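You operate a simulated robot arm through the tools that you are given. There is no shell and no other tool.

You are at the controls of a simulated robot arm. One attempt, no reset.

TASK
Change the red socket on the board over to the plug that the job card names.
Fine: switch off first, lay the old plug on the wall shelf, switch on again last.

Only the result counts: the job must be done as asked and must still hold three seconds after the hand-in. Knocking over, shifting, dropping, spilling or breaking anything else fails it.

THE ROBOT
A 6-joint arm with a three-finger gripper, fixed in place. Base frame: the origin is at the foot of the arm, x ahead of it, y to its left, z up. Readings come in cm, rad, newtons and seconds.
Its first joint turns from -2.897 to 2.897 rad. Payload 4.89 kg.
The TCP is the grasp point between the finger pads, 3 cm short of the fingertips. In the tool frame z runs along the fingers and y along their closing line. The gripper opens to 16.4 cm. The gripper's body begins 12.5 cm behind the TCP.
Orientation is told as [roll, pitch, yaw] about the base's x, y, z axes, in that order, counted from this pose: with the fingers straight down and closing along the base's y, the tool's x points along the base's -x, its y along +y and its z along -z.

THE INTERFACE
- The arm moves only by the tool step_arm. Its argument "steps" is a list that holds one entry, the list of rows, each a list of 7 numbers: the shift along the tool's x, y, z in cm, then the turn, a rotation vector about the tool's x, y, z in rad, then the finger opening in cm, from 0 to 16.4. In form: [[[tx, ty, tz, wx, wy, wz, hand], ...]]. A call has 1 to 20 rows; each row is the pose to reach, as a shift and turn from the pose commanded when the call began, along the tool's axes at that moment. Rows are played at 5 a second. More than 5 cm and 0.15 rad between two rows, or a gripper value outside its range, and nothing of the call is played. Where a pose cannot be reached the arm comes as near as it can. A force on the tool above 90 N (or 10 N above the force at the start of the call, whichever is more), or a blocked arm, ends the call early, and 0.2 s more pass. Each finger travels about 10.8 cm/s and halts on what it meets, pressing with about 23 N; the grip force reading is that of the motor and also rises with nothing between the fingers. The clock runs only during rows and for 0.2 s after the last one: add rows that repeat a pose to give the fingers time. It gives the time, the measured TCP pose, the force on the tool (base axes), the opening and the grip force at its end, in the units of the frame above (readings bear some noise), with the torque about the TCP (base axes, N m) and any sound that the robot's microphone picked up.
- Cameras (640 x 400 px; columns grow to the right, rows downward): "scene" is fixed at [39.94, 65.06, 195.91]; the picture's right is [-0.87, -0.50, 0.00], its down [-0.34, 0.58, -0.74] and it looks along [0.37, -0.64, -0.67] (base axes); focal length 362 px, centre (320, 200). "wrist" rides on the gripper at [7.6, -0.2, -15.2] in the tool frame; the picture's right is [0.02, 1.00, 0.00], its down [-0.88, 0.02, -0.47] and it looks along [-0.47, 0.01, 0.88] (tool axes); focal length 247 px, centre (320, 200). There is no depth. A picture from a camera that has moved, and an enlarged one, comes with that camera's place and axes in the base frame and with its lens.
- grab_frame(camera): a new picture of that camera. No time passes.
- lift_body(by): slides the trunk up (or, below 0, down) by that many cm; the arm rides with it, the base frame stays. It gives what a move gives, with no picture.
- zoom(camera, box): a new picture of the part [left, top, right, bottom] of that camera's present view, enlarged. No time passes.
- finish_job(): hands the job in; it is judged then, once.

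Places have to be worked out from the pictures, the camera data and where the tool is seen. Open the gripper and draw the arm clear of the work before you hand the job in, unless the task says otherwise.

The tools are called after "Call:" as a command line: name --argument value ..., lists and objects as JSON in quotes. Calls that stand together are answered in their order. step_arm: Moves the arm, as the interface text tells. Its arguments: {"type":"object","properties":{"steps":{"type":"array"}},"required":["steps"]} The other tools are called the same way: lift_body (by) slides the trunk up or down; grab_frame (camera) takes a picture; zoom (camera, box) takes an enlarged picture of a part of a camera's view; finish_job () hands the job in.

At the start:

```text
clock: 0.0
ee_pos: [61.67, 4.58, 149.71]
orientation: [0.0, 0.001, 0.001]
wrist_force: [0.1, 0.2, 1.3]
wrist_torque: [0.02, -0.02, 0.0]
width: 16.4
grasp_force: 0.1
trunk travel left (down, up): [-20.0, 19.0]
```

scene: 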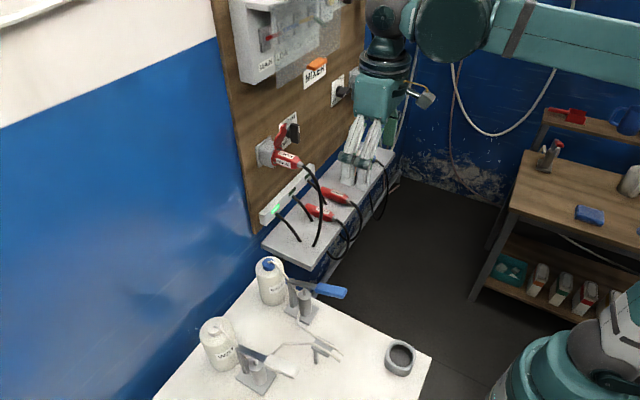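
wrist: 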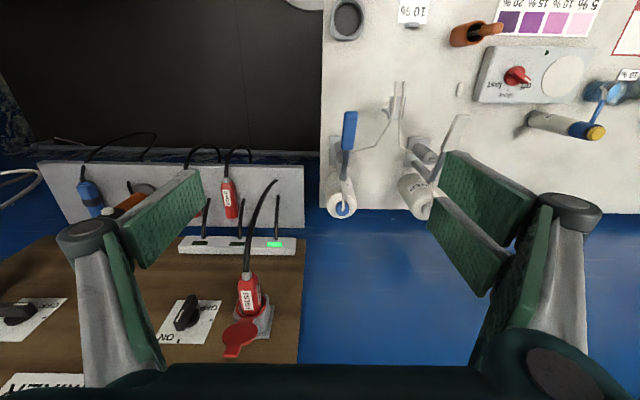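

The board with a red socket, a rotary switch and a shelf with several plugs is visible; I need to read the job card and the labels. I start with enlarged pictures from both cameras.

Call:
zoom --camera "scene" --box '[220, 0, 400, 112]'

Call:
zoom --camera "scene" --box '[230, 110, 410, 280]'

Call:
zoom --camera "wrist" --box '[0, 130, 320, 400]'

Call:
zoom --camera "wrist" --box '[320, 0, 640, 200]'

```text
3.56 times, centred on (310, 56) of scene
camera zoom: at [39.94, 65.06, 195.91], right [-0.87, -0.5, 0.0], down [-0.34, 0.58, -0.74], along [0.37, -0.64, -0.67], focal length 1286 px, centre (356, 712)
```

zoom: 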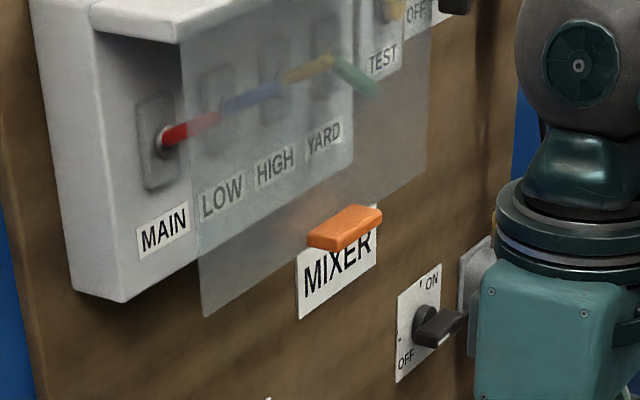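

```text
2.35 times, centred on (320, 195) of scene
camera zoom: at [39.94, 65.06, 195.91], right [-0.87, -0.5, 0.0], down [-0.34, 0.58, -0.74], along [0.37, -0.64, -0.67], focal length 851 px, centre (320, 212)
```

zoom: 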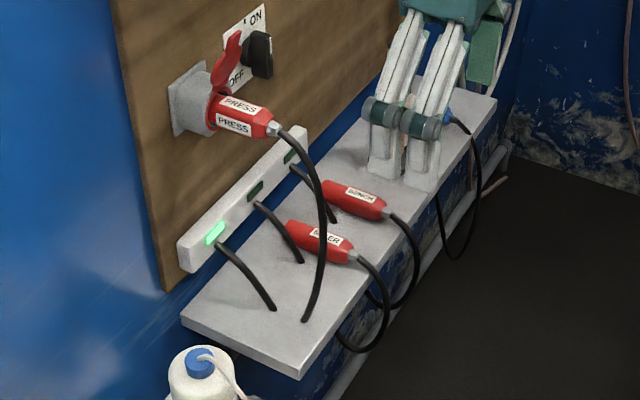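

```text
1.48 times, centred on (160, 265) of wrist
camera zoom: at [54.08, 4.41, 165.01], right [-0.02, 1.0, 0.0], down [0.88, 0.02, 0.47], along [0.47, 0.01, -0.88], focal length 366 px, centre (557, 104)
```

zoom: 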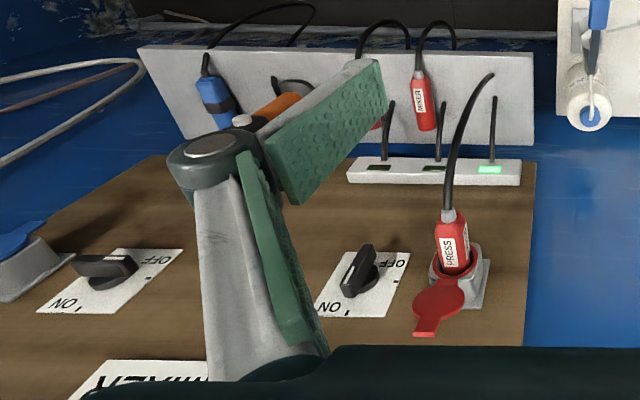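

```text
2.00 times, centred on (480, 100) of wrist
camera zoom: at [54.08, 4.41, 165.01], right [-0.02, 1.0, 0.0], down [0.88, 0.02, 0.47], along [0.47, 0.01, -0.88], focal length 494 px, centre (0, 400)
```

zoom: 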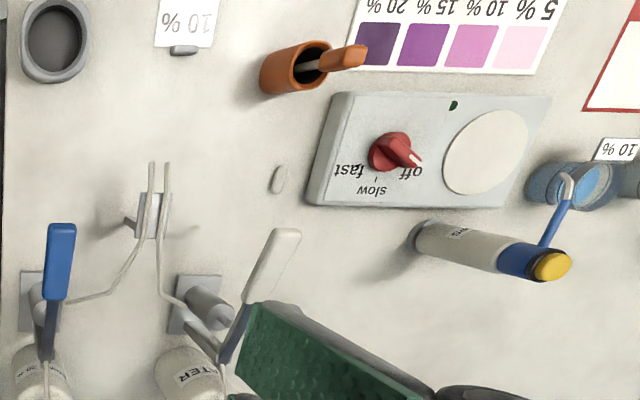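

The wrist picture shows a red-framed card at its right edge, perhaps the job card, and the scene shows something at its top left. I zoom on both.

Call:
zoom --camera "wrist" --box '[560, 0, 640, 100]'

Call:
zoom --camera "scene" --box '[0, 0, 80, 50]'

Call:
zoom --camera "scene" --box '[480, 90, 640, 340]'

Call:
zoom --camera "scene" --box '[320, 0, 480, 100]'

Call:
zoom --camera "wrist" --box '[0, 280, 160, 400]'

```text
4.00 times, centred on (600, 50) of wrist
camera zoom: at [54.08, 4.41, 165.01], right [-0.02, 1.0, 0.0], down [0.88, 0.02, 0.47], along [0.47, 0.01, -0.88], focal length 988 px, centre (-800, 800)
```

zoom: 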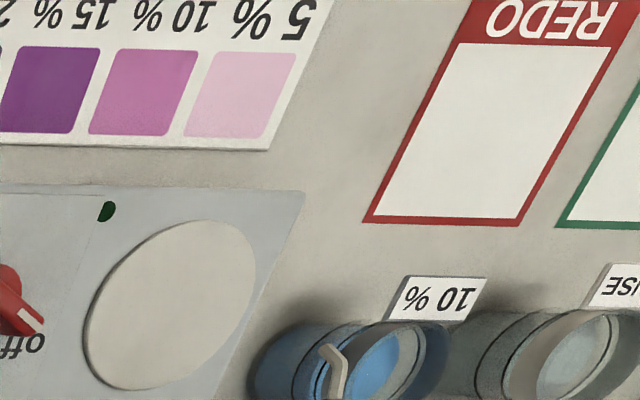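

```text
8.00 times, centred on (40, 25) of scene
camera zoom: at [39.94, 65.06, 195.91], right [-0.87, -0.5, 0.0], down [-0.34, 0.58, -0.74], along [0.37, -0.64, -0.67], focal length 2894 px, centre (2560, 1600)
```

zoom: 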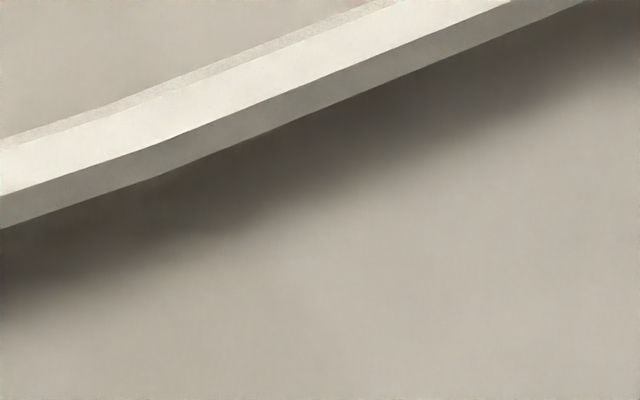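

```text
1.60 times, centred on (560, 215) of scene
camera zoom: at [39.94, 65.06, 195.91], right [-0.87, -0.5, 0.0], down [-0.34, 0.58, -0.74], along [0.37, -0.64, -0.67], focal length 579 px, centre (-64, 176)
```

zoom: 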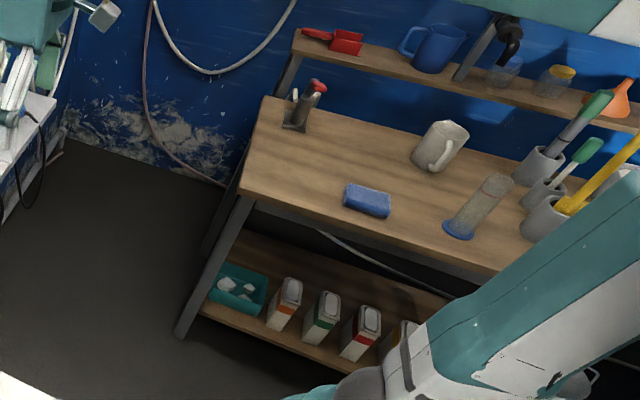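

```text
4.00 times, centred on (400, 50) of scene
camera zoom: at [39.94, 65.06, 195.91], right [-0.87, -0.5, 0.0], down [-0.34, 0.58, -0.74], along [0.37, -0.64, -0.67], focal length 1447 px, centre (0, 800)
```

zoom: 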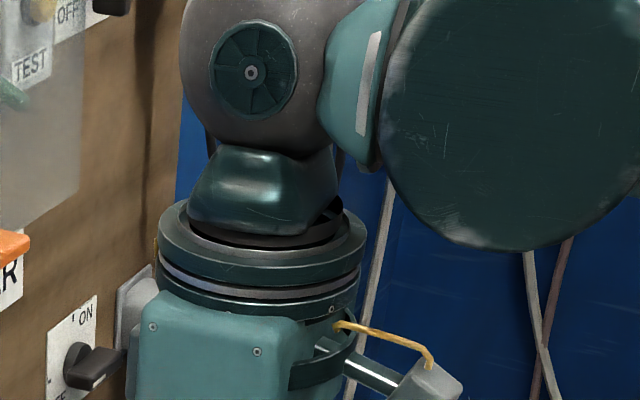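

```text
3.33 times, centred on (80, 340) of wrist
camera zoom: at [54.08, 4.41, 165.01], right [-0.02, 1.0, 0.0], down [0.88, 0.02, 0.47], along [0.47, 0.01, -0.88], focal length 823 px, centre (1120, -267)
```

zoom: 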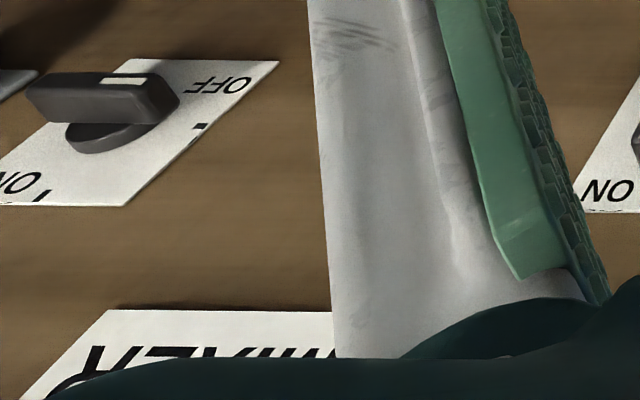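

No job card seen yet; the board faces -x near x≈105 and the red socket I triangulate at about [104, -10, 129]. I tilt the hand up and shift a bit to -y so that the wrist camera looks at the board.

Call:
step_arm --steps '[[[1, -2, 0, 0, -0.15, 0, 16.4], [2, -4, 0, 0, -0.3, 0, 16.4], [3, -6, 0, 0, -0.45, 0, 16.4], [4, -8, 0, 0, -0.6, 0, 16.4], [5, -10, 0, 0, -0.75, 0, 16.4], [6, -12, 0, 0, -0.9, 0, 16.4]]]'

Call:
grab_frame --camera "wrist"

Call:
grab_frame --camera "scene"

```text
clock: 1.4
ee_pos: [55.88, -7.59, 149.72]
orientation: [0.003, -0.902, 0.0]
wrist_force: [1.7, -0.8, -0.4]
wrist_torque: [0.01, 0.11, 0.07]
width: 16.37
grasp_force: 0.1
trunk travel left (down, up): [-20.0, 19.0]
```

```text
taken
camera wrist: at [39.15, -7.69, 153.21], right [-0.01, 1.0, -0.02], down [0.18, 0.02, 0.98], along [0.98, 0.01, -0.18], focal length 247 px, centre (320, 200)
```

wrist: 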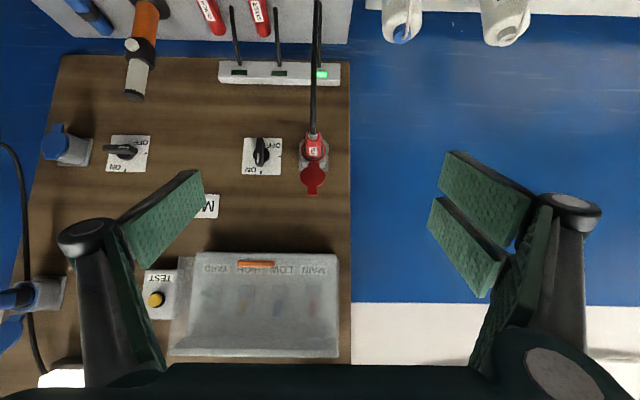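

```text
taken
```

scene: 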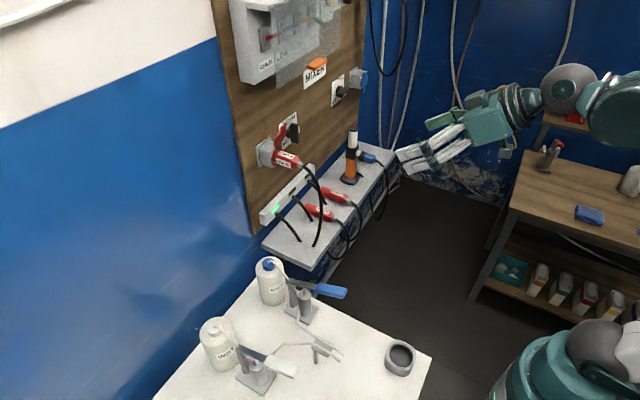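

The whole board is now in view (upside down in the wrist camera). I zoom on the parts, including the white card near the bottom left of the picture.

Call:
zoom --camera "wrist" --box '[0, 240, 160, 400]'

Call:
zoom --camera "wrist" --box '[160, 40, 360, 210]'

Call:
zoom --camera "wrist" --box '[0, 0, 360, 130]'

Call:
zoom --camera "scene" --box '[320, 0, 440, 200]'

Call:
zoom --camera "scene" --box '[240, 110, 400, 270]'

```text
2.50 times, centred on (80, 320) of wrist
camera zoom: at [39.15, -7.69, 153.21], right [-0.01, 1.0, -0.02], down [0.18, 0.02, 0.98], along [0.98, 0.01, -0.18], focal length 617 px, centre (920, -100)
```

zoom: 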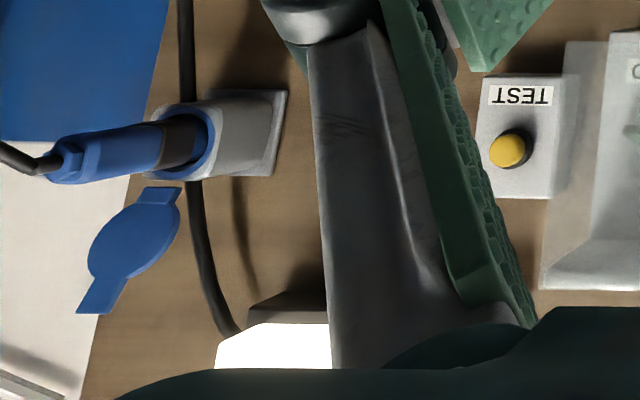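

```text
2.35 times, centred on (260, 125) of wrist
camera zoom: at [39.15, -7.69, 153.21], right [-0.01, 1.0, -0.02], down [0.18, 0.02, 0.98], along [0.98, 0.01, -0.18], focal length 581 px, centre (461, 376)
```

zoom: 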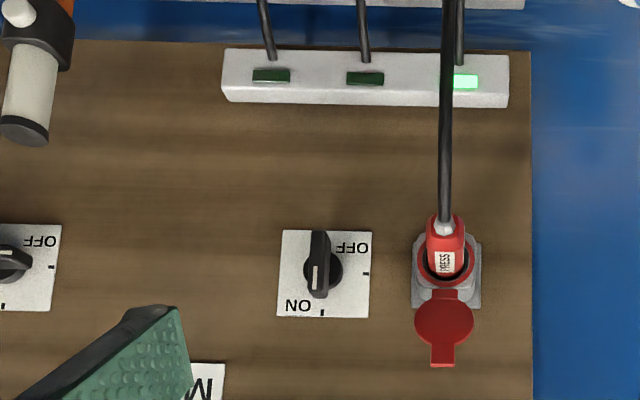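

```text
1.78 times, centred on (180, 65) of wrist
camera zoom: at [39.15, -7.69, 153.21], right [-0.01, 1.0, -0.02], down [0.18, 0.02, 0.98], along [0.98, 0.01, -0.18], focal length 439 px, centre (569, 440)
```

zoom: 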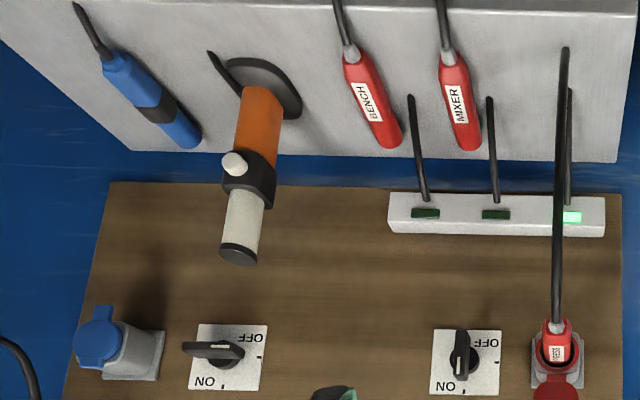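

```text
2.00 times, centred on (380, 100) of scene
camera zoom: at [39.94, 65.06, 195.91], right [-0.87, -0.5, 0.0], down [-0.34, 0.58, -0.74], along [0.37, -0.64, -0.67], focal length 724 px, centre (200, 400)
```

zoom: 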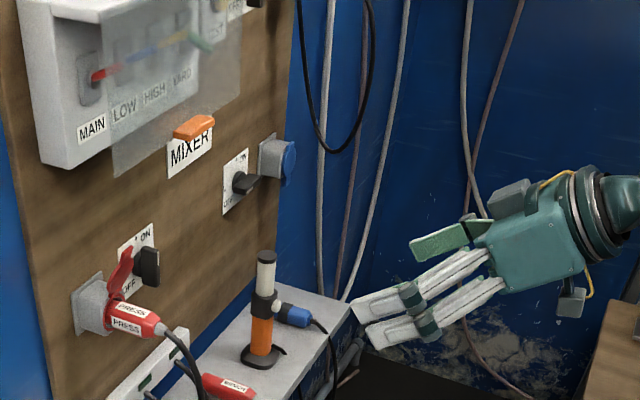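

```text
2.50 times, centred on (320, 190) of scene
camera zoom: at [39.94, 65.06, 195.91], right [-0.87, -0.5, 0.0], down [-0.34, 0.58, -0.74], along [0.37, -0.64, -0.67], focal length 904 px, centre (320, 225)
```

zoom: 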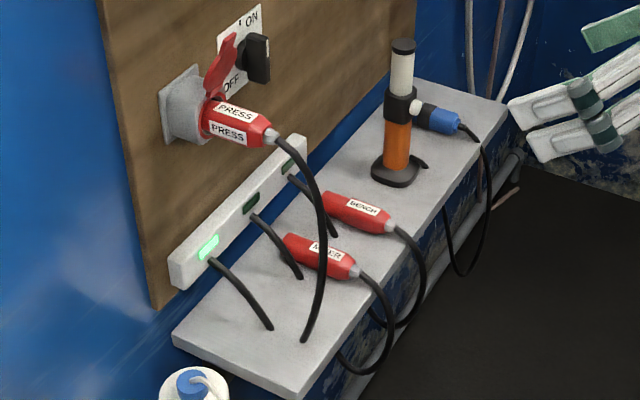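

The red socket's switch shows its pointer up at ON, with OFF to the left; the "MIXER" sign under an orange clip may be the job card, but I still need to see the rest of the board top. I roll the hand half a turn about its own axis so the camera sits above the fingers and sees upright.

Call:
step_arm --steps '[[[0, 0, 0, 0, 0, 0.15, 16.4], [0, 0, 0, 0, 0, 0.3, 16.4], [0, 0, 0, 0, 0, 0.45, 16.4], [0, 0, 0, 0, 0, 0.6, 16.4], [0, 0, 0, 0, 0, 0.75, 16.4], [0, 0, 0, 0, 0, 0.9, 16.4], [0, 0, 0, 0, 0, 1.05, 16.4], [0, 0, 0, 0, 0, 1.2, 16.4], [0, 0, 0, 0, 0, 1.35, 16.4], [0, 0, 0, 0, 0, 1.5, 16.4], [0, 0, 0, 0, 0, 1.65, 16.4], [0, 0, 0, 0, 0, 1.8, 16.4], [0, 0, 0, 0, 0, 1.95, 16.4], [0, 0, 0, 0, 0, 2.1, 16.4], [0, 0, 0, 0, 0, 2.25, 16.4], [0, 0, 0, 0, 0, 2.4, 16.4], [0, 0, 0, 0, 0, 2.55, 16.4], [0, 0, 0, 0, 0, 2.7, 16.4], [0, 0, 0, 0, 0, 2.85, 16.4], [0, 0, 0, 0, 0, 3.0, 16.4]]]'

Call:
grab_frame --camera "wrist"

```text
clock: 5.6
ee_pos: [55.71, -7.55, 149.77]
orientation: [0.173, 0.889, -2.919]
wrist_force: [-0.6, 0.5, 0.0]
wrist_torque: [-0.01, 0.01, 0.02]
width: 16.41
grasp_force: 0.1
trunk travel left (down, up): [-20.0, 19.0]
```

```text
taken
camera wrist: at [48.46, -6.23, 165.16], right [0.1, -0.99, 0.13], down [-0.91, -0.14, -0.39], along [0.4, -0.08, -0.91], focal length 247 px, centre (320, 200)
```

wrist: 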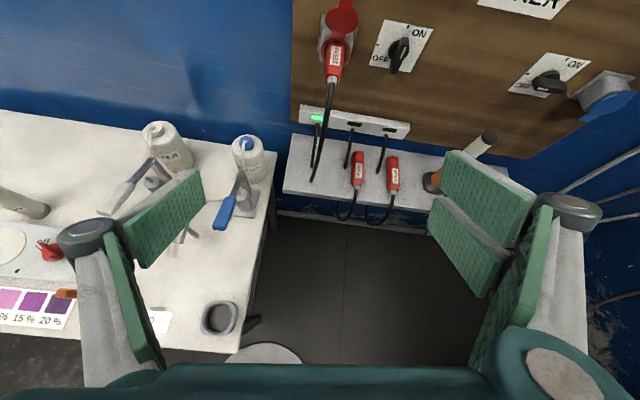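

The roll works and pictures are now upright. I finish the roll and then pitch the hand up to look at the upper board.

Call:
step_arm --steps '[[[0, 0, 0, 0, 0, 0.1416, 16.4], [0, 0, 0, 0, 0, 0.1416, 16.4]]]'

Call:
step_arm --steps '[[[0, 0, 0, 0, 0.15, 0, 16.4], [0, 0, 0, 0, 0.3, 0, 16.4], [0, 0, 0, 0, 0.45, 0, 16.4], [0, 0, 0, 0, 0.6, 0, 16.4], [0, 0, 0, 0, 0.75, 0, 16.4], [0, 0, 0, 0, 0.9, 0, 16.4], [0, 0, 0, 0, 1.05, 0, 16.4], [0, 0, 0, 0, 1.17, 0, 16.4]]]'

Call:
grab_frame --camera "wrist"

```text
clock: 6.2
ee_pos: [55.68, -7.5, 149.81]
orientation: [-0.001, 0.902, 3.14]
wrist_force: [0.1, -1.2, 0.6]
wrist_torque: [0.04, 0.0, 0.01]
width: 16.39
grasp_force: 0.1
trunk travel left (down, up): [-20.0, 19.0]
```

```text
clock: 8.0
ee_pos: [55.63, -7.47, 149.79]
orientation: [3.141, 1.071, -0.002]
wrist_force: [-1.6, 0.3, -0.2]
wrist_torque: [0.05, 0.16, -0.09]
width: 16.4
grasp_force: 0.0
trunk travel left (down, up): [-20.0, 19.0]
```

```text
taken
camera wrist: at [38.57, -7.22, 149.16], right [-0.01, -1.0, 0.02], down [0.01, -0.02, -1.0], along [1.0, -0.01, 0.01], focal length 247 px, centre (320, 200)
```

wrist: 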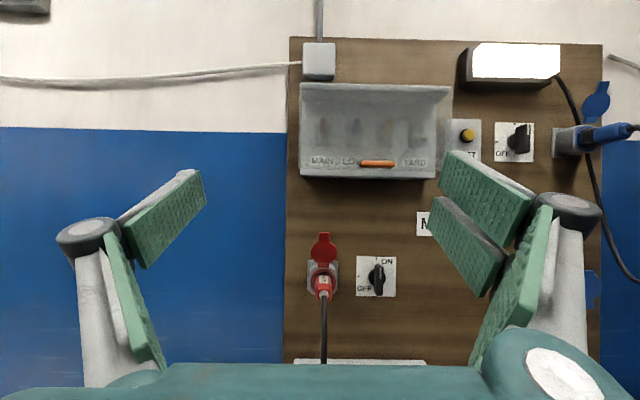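

The camera now looks straight at the board; the sign right of the cabinet is behind a finger. I shift the hand towards -y to see the sign and the right side of the board.

Call:
step_arm --steps '[[[0, 4, 0, 0, 0, 0, 16.4], [0, 8, 0, 0, 0, 0, 16.4], [0, 12, 0, 0, 0, 0, 16.4], [0, 16, 0, 0, 0, 0, 16.4], [0, 20, 0, 0, 0, 0, 16.4]]]'

Call:
grab_frame --camera "wrist"

Call:
zoom --camera "wrist" --box '[180, 0, 540, 225]'

Call:
zoom --camera "wrist" --box '[180, 190, 500, 390]'

```text
clock: 9.2
ee_pos: [55.98, -27.56, 149.54]
orientation: [3.142, 1.072, 0.0]
wrist_force: [-1.1, 2.0, 0.1]
wrist_torque: [0.09, 0.17, -0.19]
width: 16.41
grasp_force: 0.1
trunk travel left (down, up): [-20.0, 19.0]
```

```text
taken
camera wrist: at [39.0, -27.38, 149.02], right [-0.01, -1.0, 0.02], down [0.01, -0.02, -1.0], along [1.0, -0.01, 0.01], focal length 247 px, centre (320, 200)
```

wrist: 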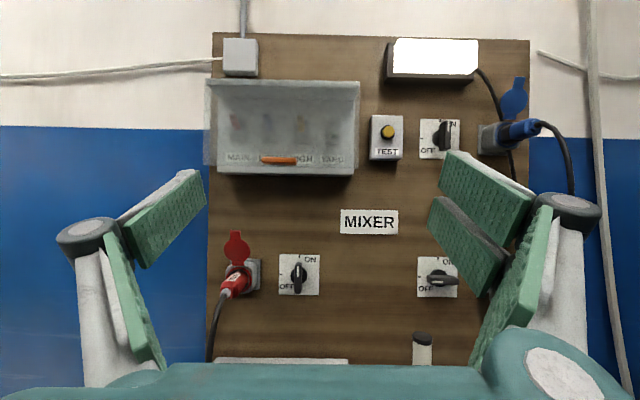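

```text
1.78 times, centred on (360, 112) of wrist
camera zoom: at [39.0, -27.38, 149.02], right [-0.01, -1.0, 0.02], down [0.01, -0.02, -1.0], along [1.0, -0.01, 0.01], focal length 439 px, centre (249, 356)
```

zoom: 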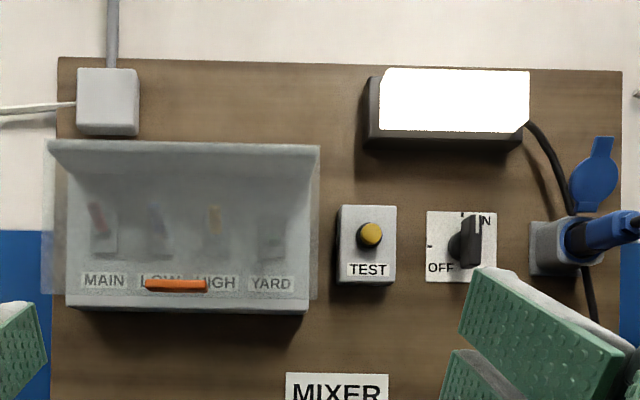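

```text
2.00 times, centred on (340, 290) of wrist
camera zoom: at [39.0, -27.38, 149.02], right [-0.01, -1.0, 0.02], down [0.01, -0.02, -1.0], along [1.0, -0.01, 0.01], focal length 494 px, centre (280, 20)
```

zoom: 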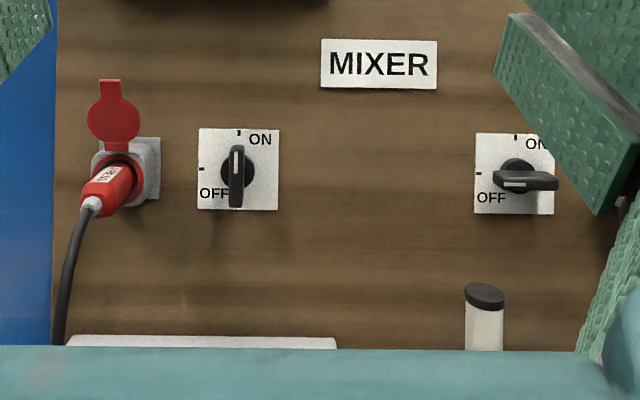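

The only card on the board says MIXER, so the plug to fit is the MIXER one lying on the shelf; the red socket's own switch is right beside it at about y -22, z 130. I now move in to look down on the shelf.

Call:
step_arm --steps '[[[-3.47, 0, 0.9, 0, -0.141, 0, 16.4], [-6.93, 0, 1.79, 0, -0.282, 0, 16.4], [-10.4, 0, 2.69, 0, -0.423, 0, 16.4], [-13.87, 0, 3.58, 0, -0.564, 0, 16.4], [-17.33, 0, 4.48, 0, -0.706, 0, 16.4], [-20.8, 0, 5.37, 0, -0.847, 0, 16.4], [-24.27, 0, 6.27, 0, -0.988, 0, 16.4], [-27.73, 0, 7.16, 0, -1.129, 0, 16.4], [-31.2, 0, 8.06, 0, -1.27, 0, 16.4], [-31.2, 0, 8.06, 0, -1.27, 0, 16.4]]]'

Call:
grab_frame --camera "wrist"

Call:
grab_frame --camera "scene"

```text
clock: 11.4
ee_pos: [78.04, -27.72, 126.14]
orientation: [-0.001, 0.797, 3.141]
wrist_force: [0.6, -0.8, -0.4]
wrist_torque: [0.05, 0.05, 0.03]
width: 16.42
grasp_force: 0.0
trunk travel left (down, up): [-20.0, 19.0]
```

```text
taken
camera wrist: at [72.39, -27.63, 142.3], right [0.01, -1.0, 0.02], down [-0.95, -0.02, -0.3], along [0.3, -0.01, -0.95], focal length 247 px, centre (320, 200)
```

wrist: 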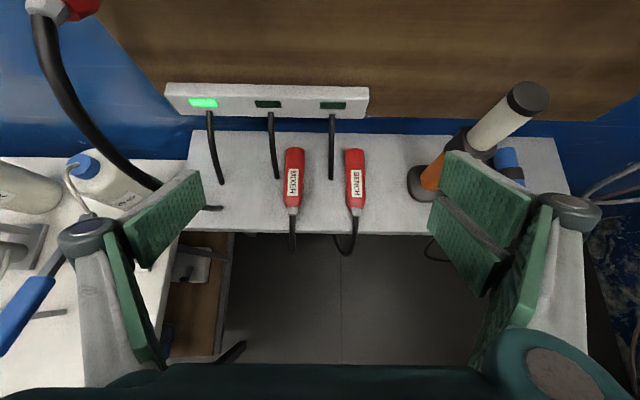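

```text
taken
```

scene: 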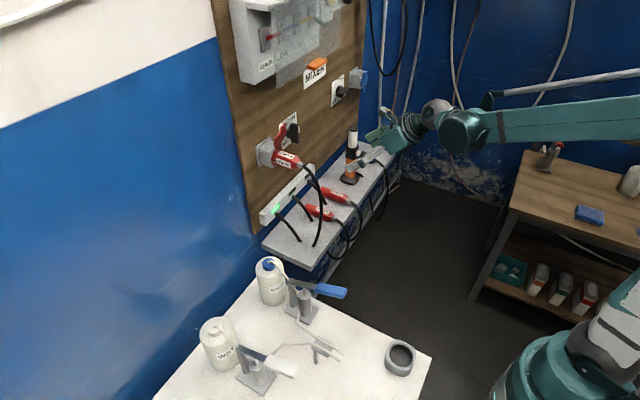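

Shelf top is near z≈95, from x≈81 to 102, with the MIXER plug around (91, -23) and BENCH beside it. I zoom in for plug details.

Call:
zoom --camera "wrist" --box '[180, 80, 440, 260]'

Call:
zoom --camera "scene" --box '[250, 110, 330, 190]'

Call:
zoom --camera "scene" --box '[260, 170, 400, 290]'

```text
2.22 times, centred on (310, 170) of wrist
camera zoom: at [72.39, -27.63, 142.3], right [0.01, -1.0, 0.02], down [-0.95, -0.02, -0.3], along [0.3, -0.01, -0.95], focal length 549 px, centre (342, 267)
```

zoom: 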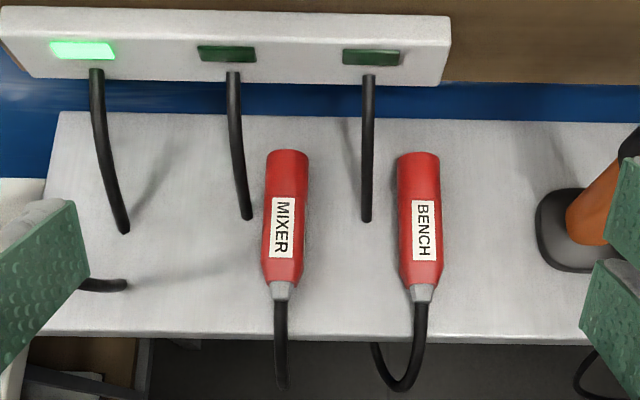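

```text
5.00 times, centred on (290, 150) of scene
camera zoom: at [39.94, 65.06, 195.91], right [-0.87, -0.5, 0.0], down [-0.34, 0.58, -0.74], along [0.37, -0.64, -0.67], focal length 1809 px, centre (470, 450)
```

zoom: 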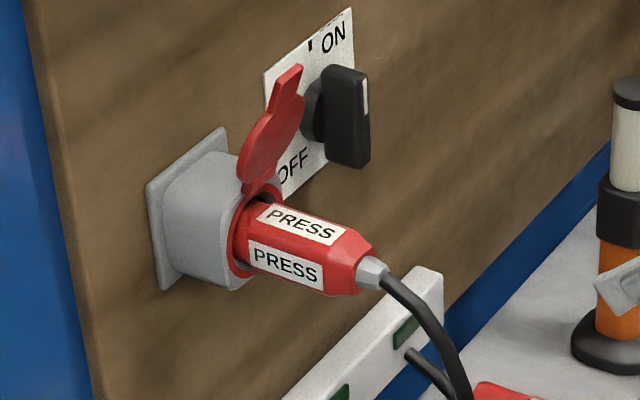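

```text
3.33 times, centred on (330, 230) of scene
camera zoom: at [39.94, 65.06, 195.91], right [-0.87, -0.5, 0.0], down [-0.34, 0.58, -0.74], along [0.37, -0.64, -0.67], focal length 1206 px, centre (287, 100)
```

zoom: 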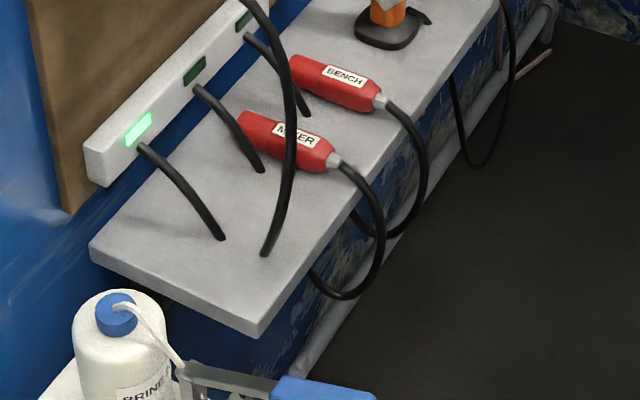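

The MIXER and BENCH labels are clear on the shelf. I now line up a level, closer frontal view of the socket and its switch to measure them precisely.

Call:
step_arm --steps '[[[-0.35, -1.96, -0.7, 0, 0.15, 0, 16.4], [-0.7, -3.92, -1.41, 0, 0.3, 0, 16.4], [-1.06, -5.89, -2.11, 0, 0.45, 0, 16.4], [-1.41, -7.85, -2.82, 0, 0.6, 0, 16.4], [-1.76, -9.81, -3.52, 0, 0.75, 0, 16.4], [-2.12, -11.78, -4.22, 0, 0.9, 0, 16.4], [-2.47, -13.74, -4.93, 0, 1.05, 0, 16.4], [-2.82, -15.7, -5.63, 0, 1.2, 0, 16.4], [-2.82, -15.7, -5.63, 0, 1.2, 0, 16.4]]]'

Call:
grab_frame --camera "wrist"

Call:
zoom --camera "wrist" --box '[200, 80, 480, 280]'

```text
clock: 13.4
ee_pos: [72.1, -11.94, 129.67]
orientation: [3.14, 1.141, 0.0]
wrist_force: [0.1, 0.9, -0.3]
wrist_torque: [0.02, 0.01, 0.04]
width: 16.37
grasp_force: 0.0
out of reach, approached as far as the arm can: row 8, 9
trunk travel left (down, up): [-20.0, 19.0]
```

```text
taken
camera wrist: at [55.11, -11.73, 130.32], right [-0.01, -1.0, 0.02], down [-0.06, -0.02, -1.0], along [1.0, -0.01, -0.06], focal length 247 px, centre (320, 200)
```

wrist: 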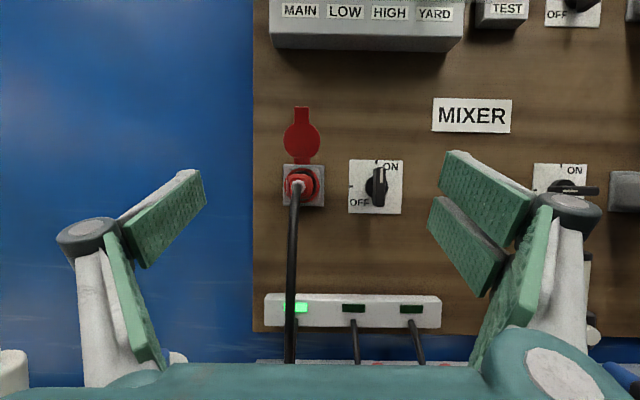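

```text
2.00 times, centred on (340, 180) of wrist
camera zoom: at [55.11, -11.73, 130.32], right [-0.01, -1.0, 0.02], down [-0.06, -0.02, -1.0], along [1.0, -0.01, -0.06], focal length 494 px, centre (280, 240)
```

zoom: 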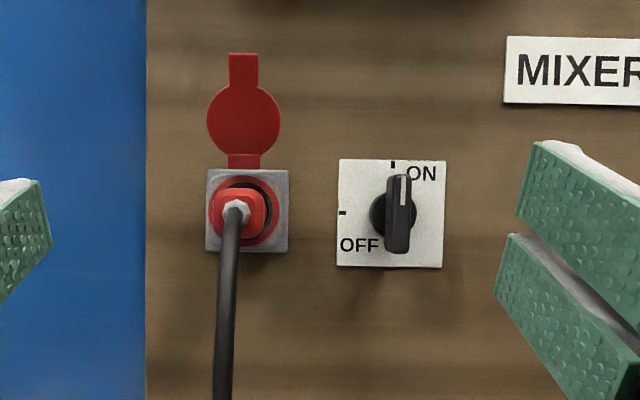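

The plug axis lies level along x at about y≈-8.7, z≈130.3; the switch axis is near y≈-23, z≈130.3, with the plate at x≈103.3. I zoom further to measure the knob and the plug.

Call:
zoom --camera "wrist" --box '[340, 150, 420, 220]'

Call:
zoom --camera "wrist" --box '[260, 90, 340, 220]'

Call:
zoom --camera "scene" --box '[270, 110, 310, 150]'

Call:
zoom --camera "scene" --box '[250, 130, 310, 180]'

```text
5.71 times, centred on (380, 185) of wrist
camera zoom: at [55.11, -11.73, 130.32], right [-0.01, -1.0, 0.02], down [-0.06, -0.02, -1.0], along [1.0, -0.01, -0.06], focal length 1411 px, centre (-23, 286)
```

zoom: 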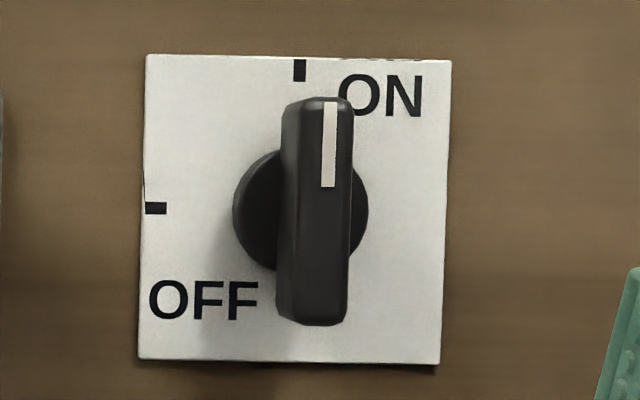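

```text
3.08 times, centred on (300, 155) of wrist
camera zoom: at [55.11, -11.73, 130.32], right [-0.01, -1.0, 0.02], down [-0.06, -0.02, -1.0], along [1.0, -0.01, -0.06], focal length 760 px, centre (382, 338)
```

zoom: 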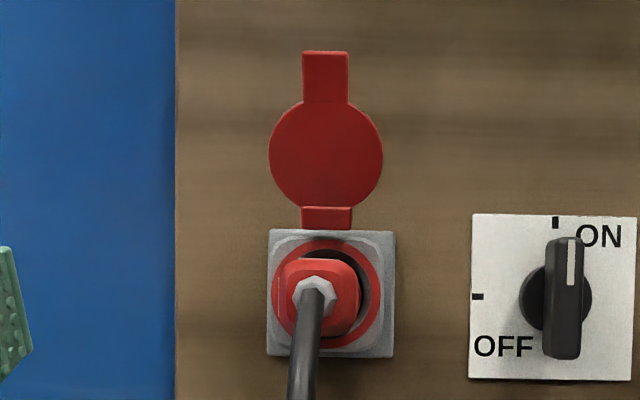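

```text
10.00 times, centred on (290, 130) of scene
camera zoom: at [39.94, 65.06, 195.91], right [-0.87, -0.5, 0.0], down [-0.34, 0.58, -0.74], along [0.37, -0.64, -0.67], focal length 3618 px, centre (620, 900)
```

zoom: 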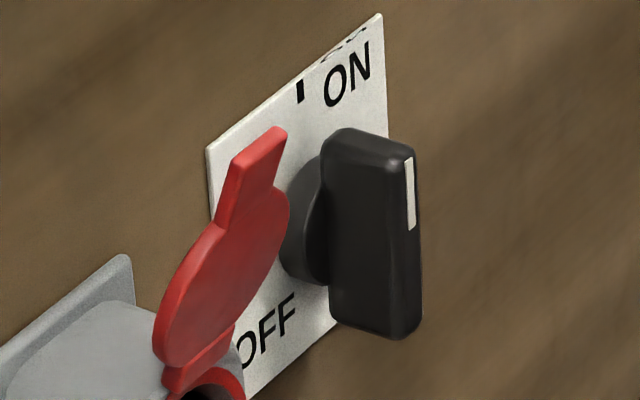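

```text
8.00 times, centred on (280, 155) of scene
camera zoom: at [39.94, 65.06, 195.91], right [-0.87, -0.5, 0.0], down [-0.34, 0.58, -0.74], along [0.37, -0.64, -0.67], focal length 2894 px, centre (640, 560)
```

zoom: 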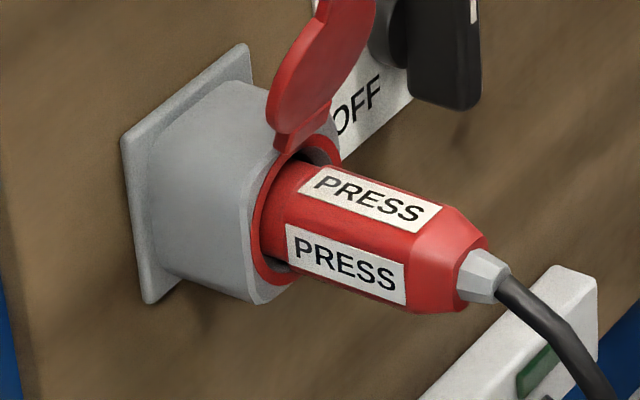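

Knob bar: about 1.4 cm thick, 7 cm tall, axis at y≈-23.0, z≈130.2, front face at x≈98.7. I level the hand in front of the knob with the fingers part closed and check reach.

Call:
step_arm --steps '[[[-0.5, 2.75, 1.4, 0, -0.11, 0, 14], [-1.0, 5.5, 2.8, 0, -0.22, 0, 11], [-1.5, 8.25, 4.2, 0, -0.33, 0, 8], [-2.05, 11.0, 5.66, 0, -0.43, 0, 5], [-2.05, 11.0, 5.66, 0, -0.43, 0, 5], [-2.05, 11.0, 5.66, 0, -0.43, 0, 5]]]'

Call:
grab_frame --camera "wrist"

Call:
grab_frame --camera "scene"

```text
clock: 14.8
ee_pos: [78.42, -22.97, 130.23]
orientation: [-0.168, 1.569, 2.973]
wrist_force: [0.5, -0.3, 0.4]
wrist_torque: [0.02, -0.01, 0.05]
width: 5.0
grasp_force: 0.0
trunk travel left (down, up): [-20.0, 19.0]
```

```text
taken
camera wrist: at [63.19, -22.71, 137.85], right [0.0, -1.0, 0.02], down [-0.47, -0.02, -0.88], along [0.88, -0.01, -0.47], focal length 247 px, centre (320, 200)
```

wrist: 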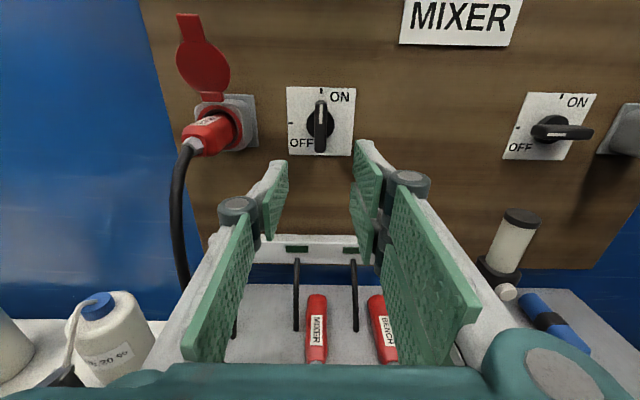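

```text
taken
```

scene: 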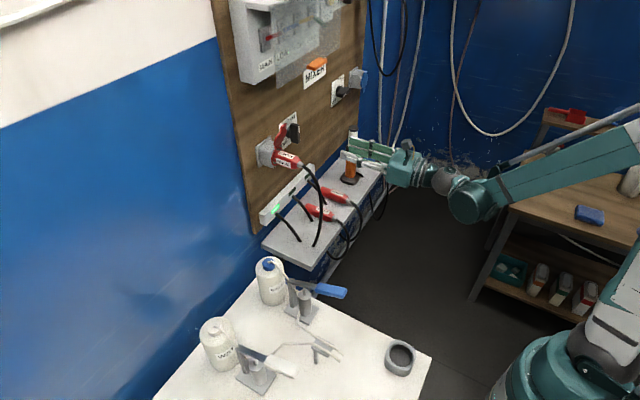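

The hand is level at (78.4, -23.0, 130.2), and the knob appears almost exactly on the tool axis. I zoom to check the alignment before moving in.

Call:
zoom --camera "wrist" --box '[270, 80, 370, 180]'

Call:
zoom --camera "scene" --box '[260, 90, 440, 210]'

```text
4.00 times, centred on (320, 130) of wrist
camera zoom: at [63.19, -22.71, 137.85], right [0.0, -1.0, 0.02], down [-0.47, -0.02, -0.88], along [0.88, -0.01, -0.47], focal length 988 px, centre (320, 480)
```

zoom: 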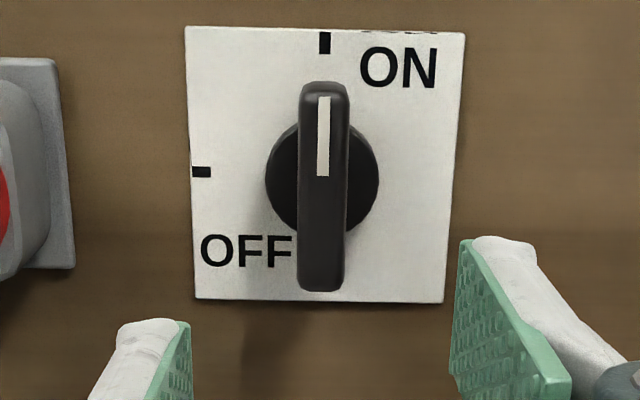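

```text
3.33 times, centred on (350, 150) of scene
camera zoom: at [39.94, 65.06, 195.91], right [-0.87, -0.5, 0.0], down [-0.34, 0.58, -0.74], along [0.37, -0.64, -0.67], focal length 1206 px, centre (220, 367)
```

zoom: 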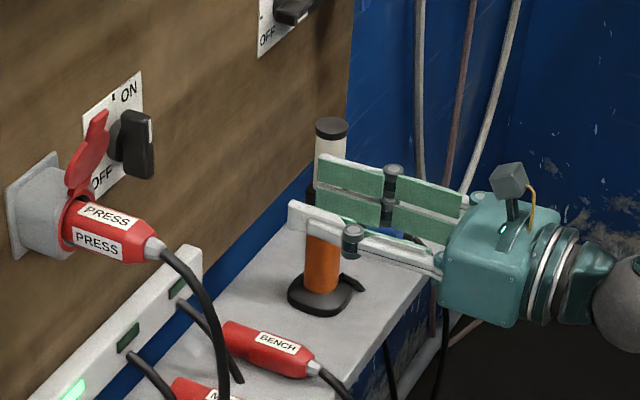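

Alignment is within a millimetre: plate centre computes to y -22.9, z 130.2. I advance along the tool axis so the fingertips straddle the knob bar (TCP x≈97.9), still open.

Call:
step_arm --steps '[[[0, 0, 4, 0, 0, 0, 5], [0, 0, 8, 0, 0, 0, 5], [0, 0, 12, 0, 0, 0, 5], [0, 0, 15, 0, 0, 0, 5], [0, 0, 17.5, 0, 0, 0, 5], [0, 0, 19.4, 0, 0, 0, 5], [0, 0, 19.4, 0, 0, 0, 5]]]'

Call:
grab_frame --camera "wrist"

Call:
zoom --camera "scene" --box '[240, 90, 400, 190]'

```text
clock: 16.4
ee_pos: [97.72, -22.9, 129.99]
orientation: [-0.027, 1.569, 3.115]
wrist_force: [-0.1, -0.5, -0.9]
wrist_torque: [-0.01, -0.08, 0.01]
width: 5.0
grasp_force: 0.0
trunk travel left (down, up): [-20.0, 19.0]
```

```text
taken
camera wrist: at [82.44, -22.65, 137.75], right [0.0, -1.0, 0.02], down [-0.47, -0.02, -0.88], along [0.88, -0.01, -0.47], focal length 247 px, centre (320, 200)
```

wrist: 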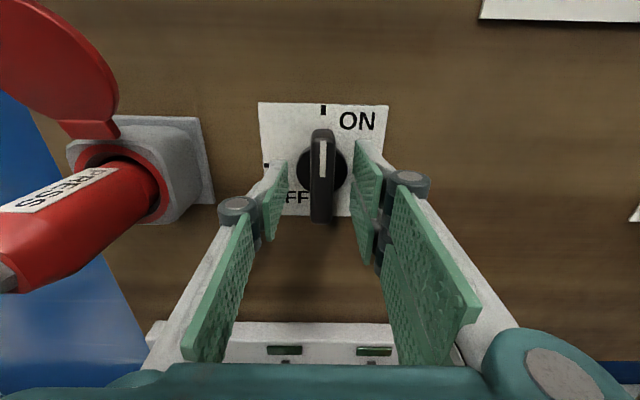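

```text
4.00 times, centred on (320, 140) of scene
camera zoom: at [39.94, 65.06, 195.91], right [-0.87, -0.5, 0.0], down [-0.34, 0.58, -0.74], along [0.37, -0.64, -0.67], focal length 1447 px, centre (320, 440)
```

zoom: 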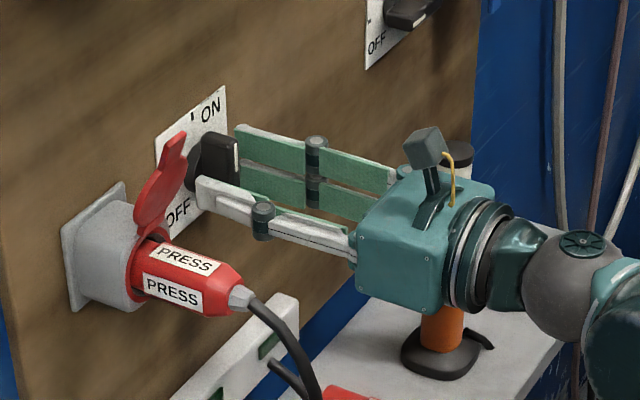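

The fingers straddle the bar with roughly 2 cm overlap and no contact force. I close on it.

Call:
step_arm --steps '[[[0, 0, 0, 0, 0, 0, 3], [0, 0, 0, 0, 0, 0, 1], [0, 0, 0, 0, 0, 0, 0.5], [0, 0, 0, 0, 0, 0, 0.5]]]'

Call:
zoom --camera "wrist" --box '[220, 80, 420, 280]'

```text
clock: 17.4
ee_pos: [97.65, -23.09, 130.08]
orientation: [-0.638, 1.569, 2.504]
wrist_force: [11.3, -15.3, 7.4]
wrist_torque: [-0.08, -0.22, -0.42]
width: 1.76
grasp_force: 45.0
trunk travel left (down, up): [-20.0, 19.0]
```

```text
2.00 times, centred on (320, 180) of wrist
camera zoom: at [82.41, -22.79, 137.77], right [0.0, -1.0, 0.02], down [-0.47, -0.02, -0.88], along [0.88, -0.01, -0.47], focal length 494 px, centre (320, 240)
```

zoom: 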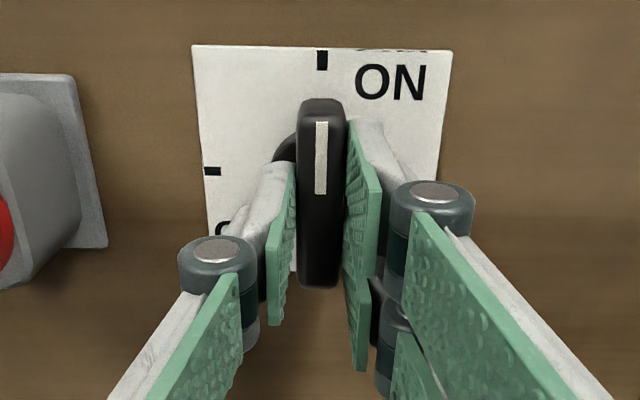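

The bar is gripped at 1.76 cm; a side load of about 15 N suggests the knob axis is ~2 mm further to -y, so I include that shift. I turn about the tool axis by -90° (from up to left, towards OFF).

Call:
step_arm --steps '[[[0, 0.2, 0, 0, 0, 0, 0.5], [0, 0.2, 0, 0, 0, -0.15, 0.5], [0, 0.2, 0, 0, 0, -0.3, 0.5], [0, 0.2, 0, 0, 0, -0.45, 0.5], [0, 0.2, 0, 0, 0, -0.6, 0.5], [0, 0.2, 0, 0, 0, -0.75, 0.5], [0, 0.2, 0, 0, 0, -0.9, 0.5]]]'

Call:
grab_frame --camera "wrist"

Call:
zoom --camera "scene" --box '[240, 90, 400, 190]'

```text
clock: 19.0
ee_pos: [97.59, -22.79, 130.12]
orientation: [1.569, 0.67, -1.571]
wrist_force: [-34.9, 11.0, -35.1]
wrist_torque: [0.04, 1.15, 0.1]
width: 1.76
grasp_force: 44.8
trunk travel left (down, up): [-20.0, 19.0]
```

```text
taken
camera wrist: at [82.41, -16.81, 134.7], right [0.0, -0.6, 0.8], down [-0.47, -0.7, -0.53], along [0.88, -0.38, -0.29], focal length 247 px, centre (320, 200)
```

wrist: 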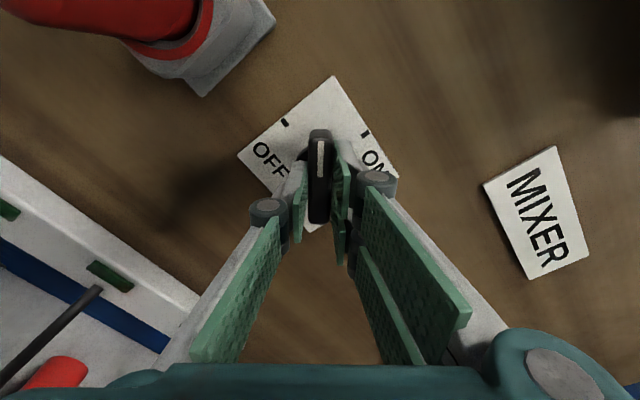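

```text
4.00 times, centred on (320, 140) of scene
camera zoom: at [39.94, 65.06, 195.91], right [-0.87, -0.5, 0.0], down [-0.34, 0.58, -0.74], along [0.37, -0.64, -0.67], focal length 1447 px, centre (320, 440)
```

zoom: 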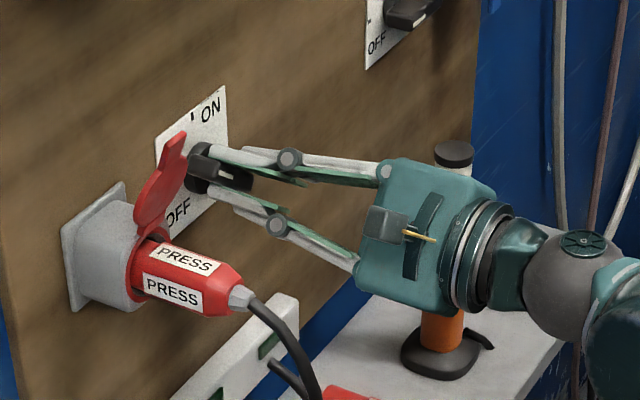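

The knob turns with the hand; readings show about 35 N pushing back and down, so the tool sits a few mm high and too deep. I back off slightly, lower a bit and continue the rotation to the full 90°.

Call:
step_arm --steps '[[[-0.25, -0.31, -0.4, 0, 0, 0, 0.5], [-0.25, -0.31, -0.4, 0, 0, -0.14, 0.5], [-0.25, -0.31, -0.4, 0, 0, -0.28, 0.5], [-0.25, -0.31, -0.4, 0, 0, -0.42, 0.5], [-0.25, -0.31, -0.4, 0, 0, -0.56, 0.5], [-0.25, -0.31, -0.4, 0, 0, -0.67, 0.5], [-0.25, -0.31, -0.4, 0, 0, -0.67, 0.5]]]'

Call:
grab_frame --camera "wrist"

Call:
zoom --camera "scene" --box '[240, 90, 400, 190]'

```text
clock: 20.6
ee_pos: [97.15, -23.16, 129.88]
orientation: [1.571, 0.001, -1.57]
wrist_force: [6.4, -18.7, 38.6]
wrist_torque: [0.13, -0.97, -0.49]
width: 2.11
grasp_force: 19.9
trunk travel left (down, up): [-20.0, 19.0]
```

```text
taken
camera wrist: at [81.84, -15.48, 129.65], right [0.0, 0.02, 1.0], down [-0.47, -0.88, 0.02], along [0.88, -0.47, 0.01], focal length 247 px, centre (320, 200)
```

wrist: 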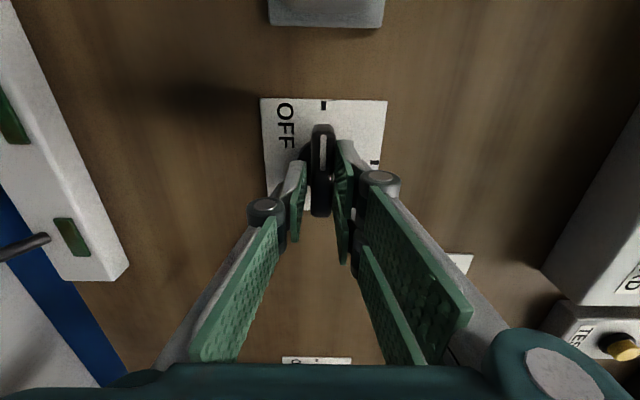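

```text
4.00 times, centred on (320, 140) of scene
camera zoom: at [39.94, 65.06, 195.91], right [-0.87, -0.5, 0.0], down [-0.34, 0.58, -0.74], along [0.37, -0.64, -0.67], focal length 1447 px, centre (320, 440)
```

zoom: 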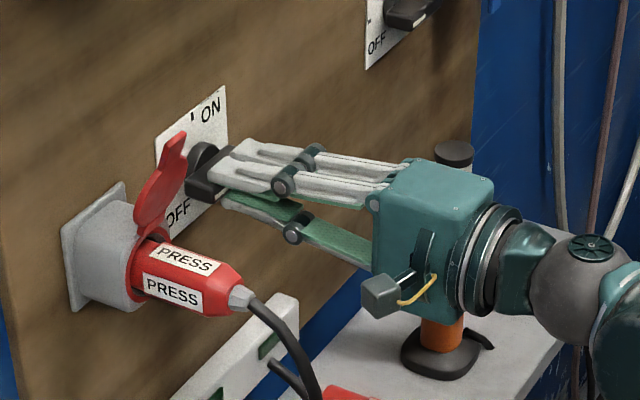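

The knob now points to OFF (horizontal, pointer toward the socket). I release it and back the hand away, then check the pictures.

Call:
step_arm --steps '[[[0, 0, 0, 0, 0, 0, 2.5], [0, 0, 0, 0, 0, 0, 4], [0, 0, 0, 0, 0, 0, 5], [0, 0, 0, 0, 0, 0, 5]]]'

Call:
zoom --camera "wrist" --box '[220, 60, 420, 260]'

Call:
zoom --camera "scene" --box '[240, 110, 400, 270]'

```text
clock: 21.6
ee_pos: [97.3, -23.02, 129.69]
orientation: [1.571, 0.0, -1.57]
wrist_force: [-0.3, -0.5, 0.3]
wrist_torque: [0.0, 0.01, 0.03]
width: 4.98
grasp_force: 0.1
trunk travel left (down, up): [-20.0, 19.0]
```

```text
2.00 times, centred on (320, 160) of wrist
camera zoom: at [81.98, -15.38, 129.54], right [0.0, 0.02, 1.0], down [-0.47, -0.88, 0.02], along [0.88, -0.47, 0.01], focal length 494 px, centre (320, 280)
```

zoom: 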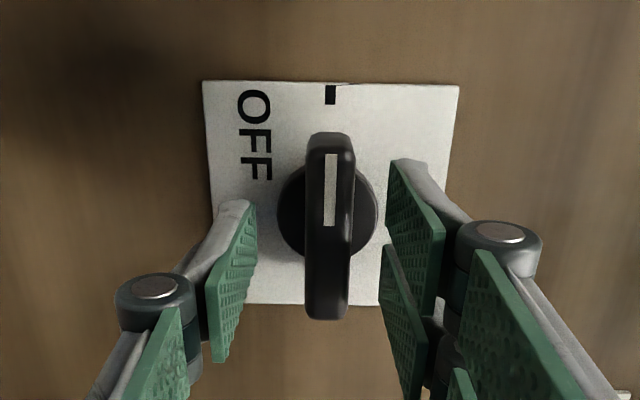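

```text
2.50 times, centred on (320, 190) of scene
camera zoom: at [39.94, 65.06, 195.91], right [-0.87, -0.5, 0.0], down [-0.34, 0.58, -0.74], along [0.37, -0.64, -0.67], focal length 904 px, centre (320, 225)
```

zoom: 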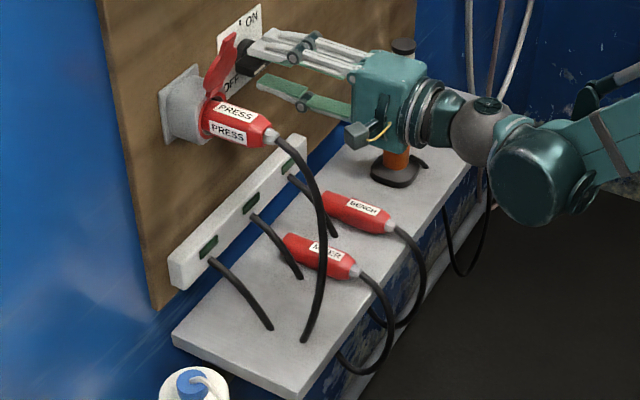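

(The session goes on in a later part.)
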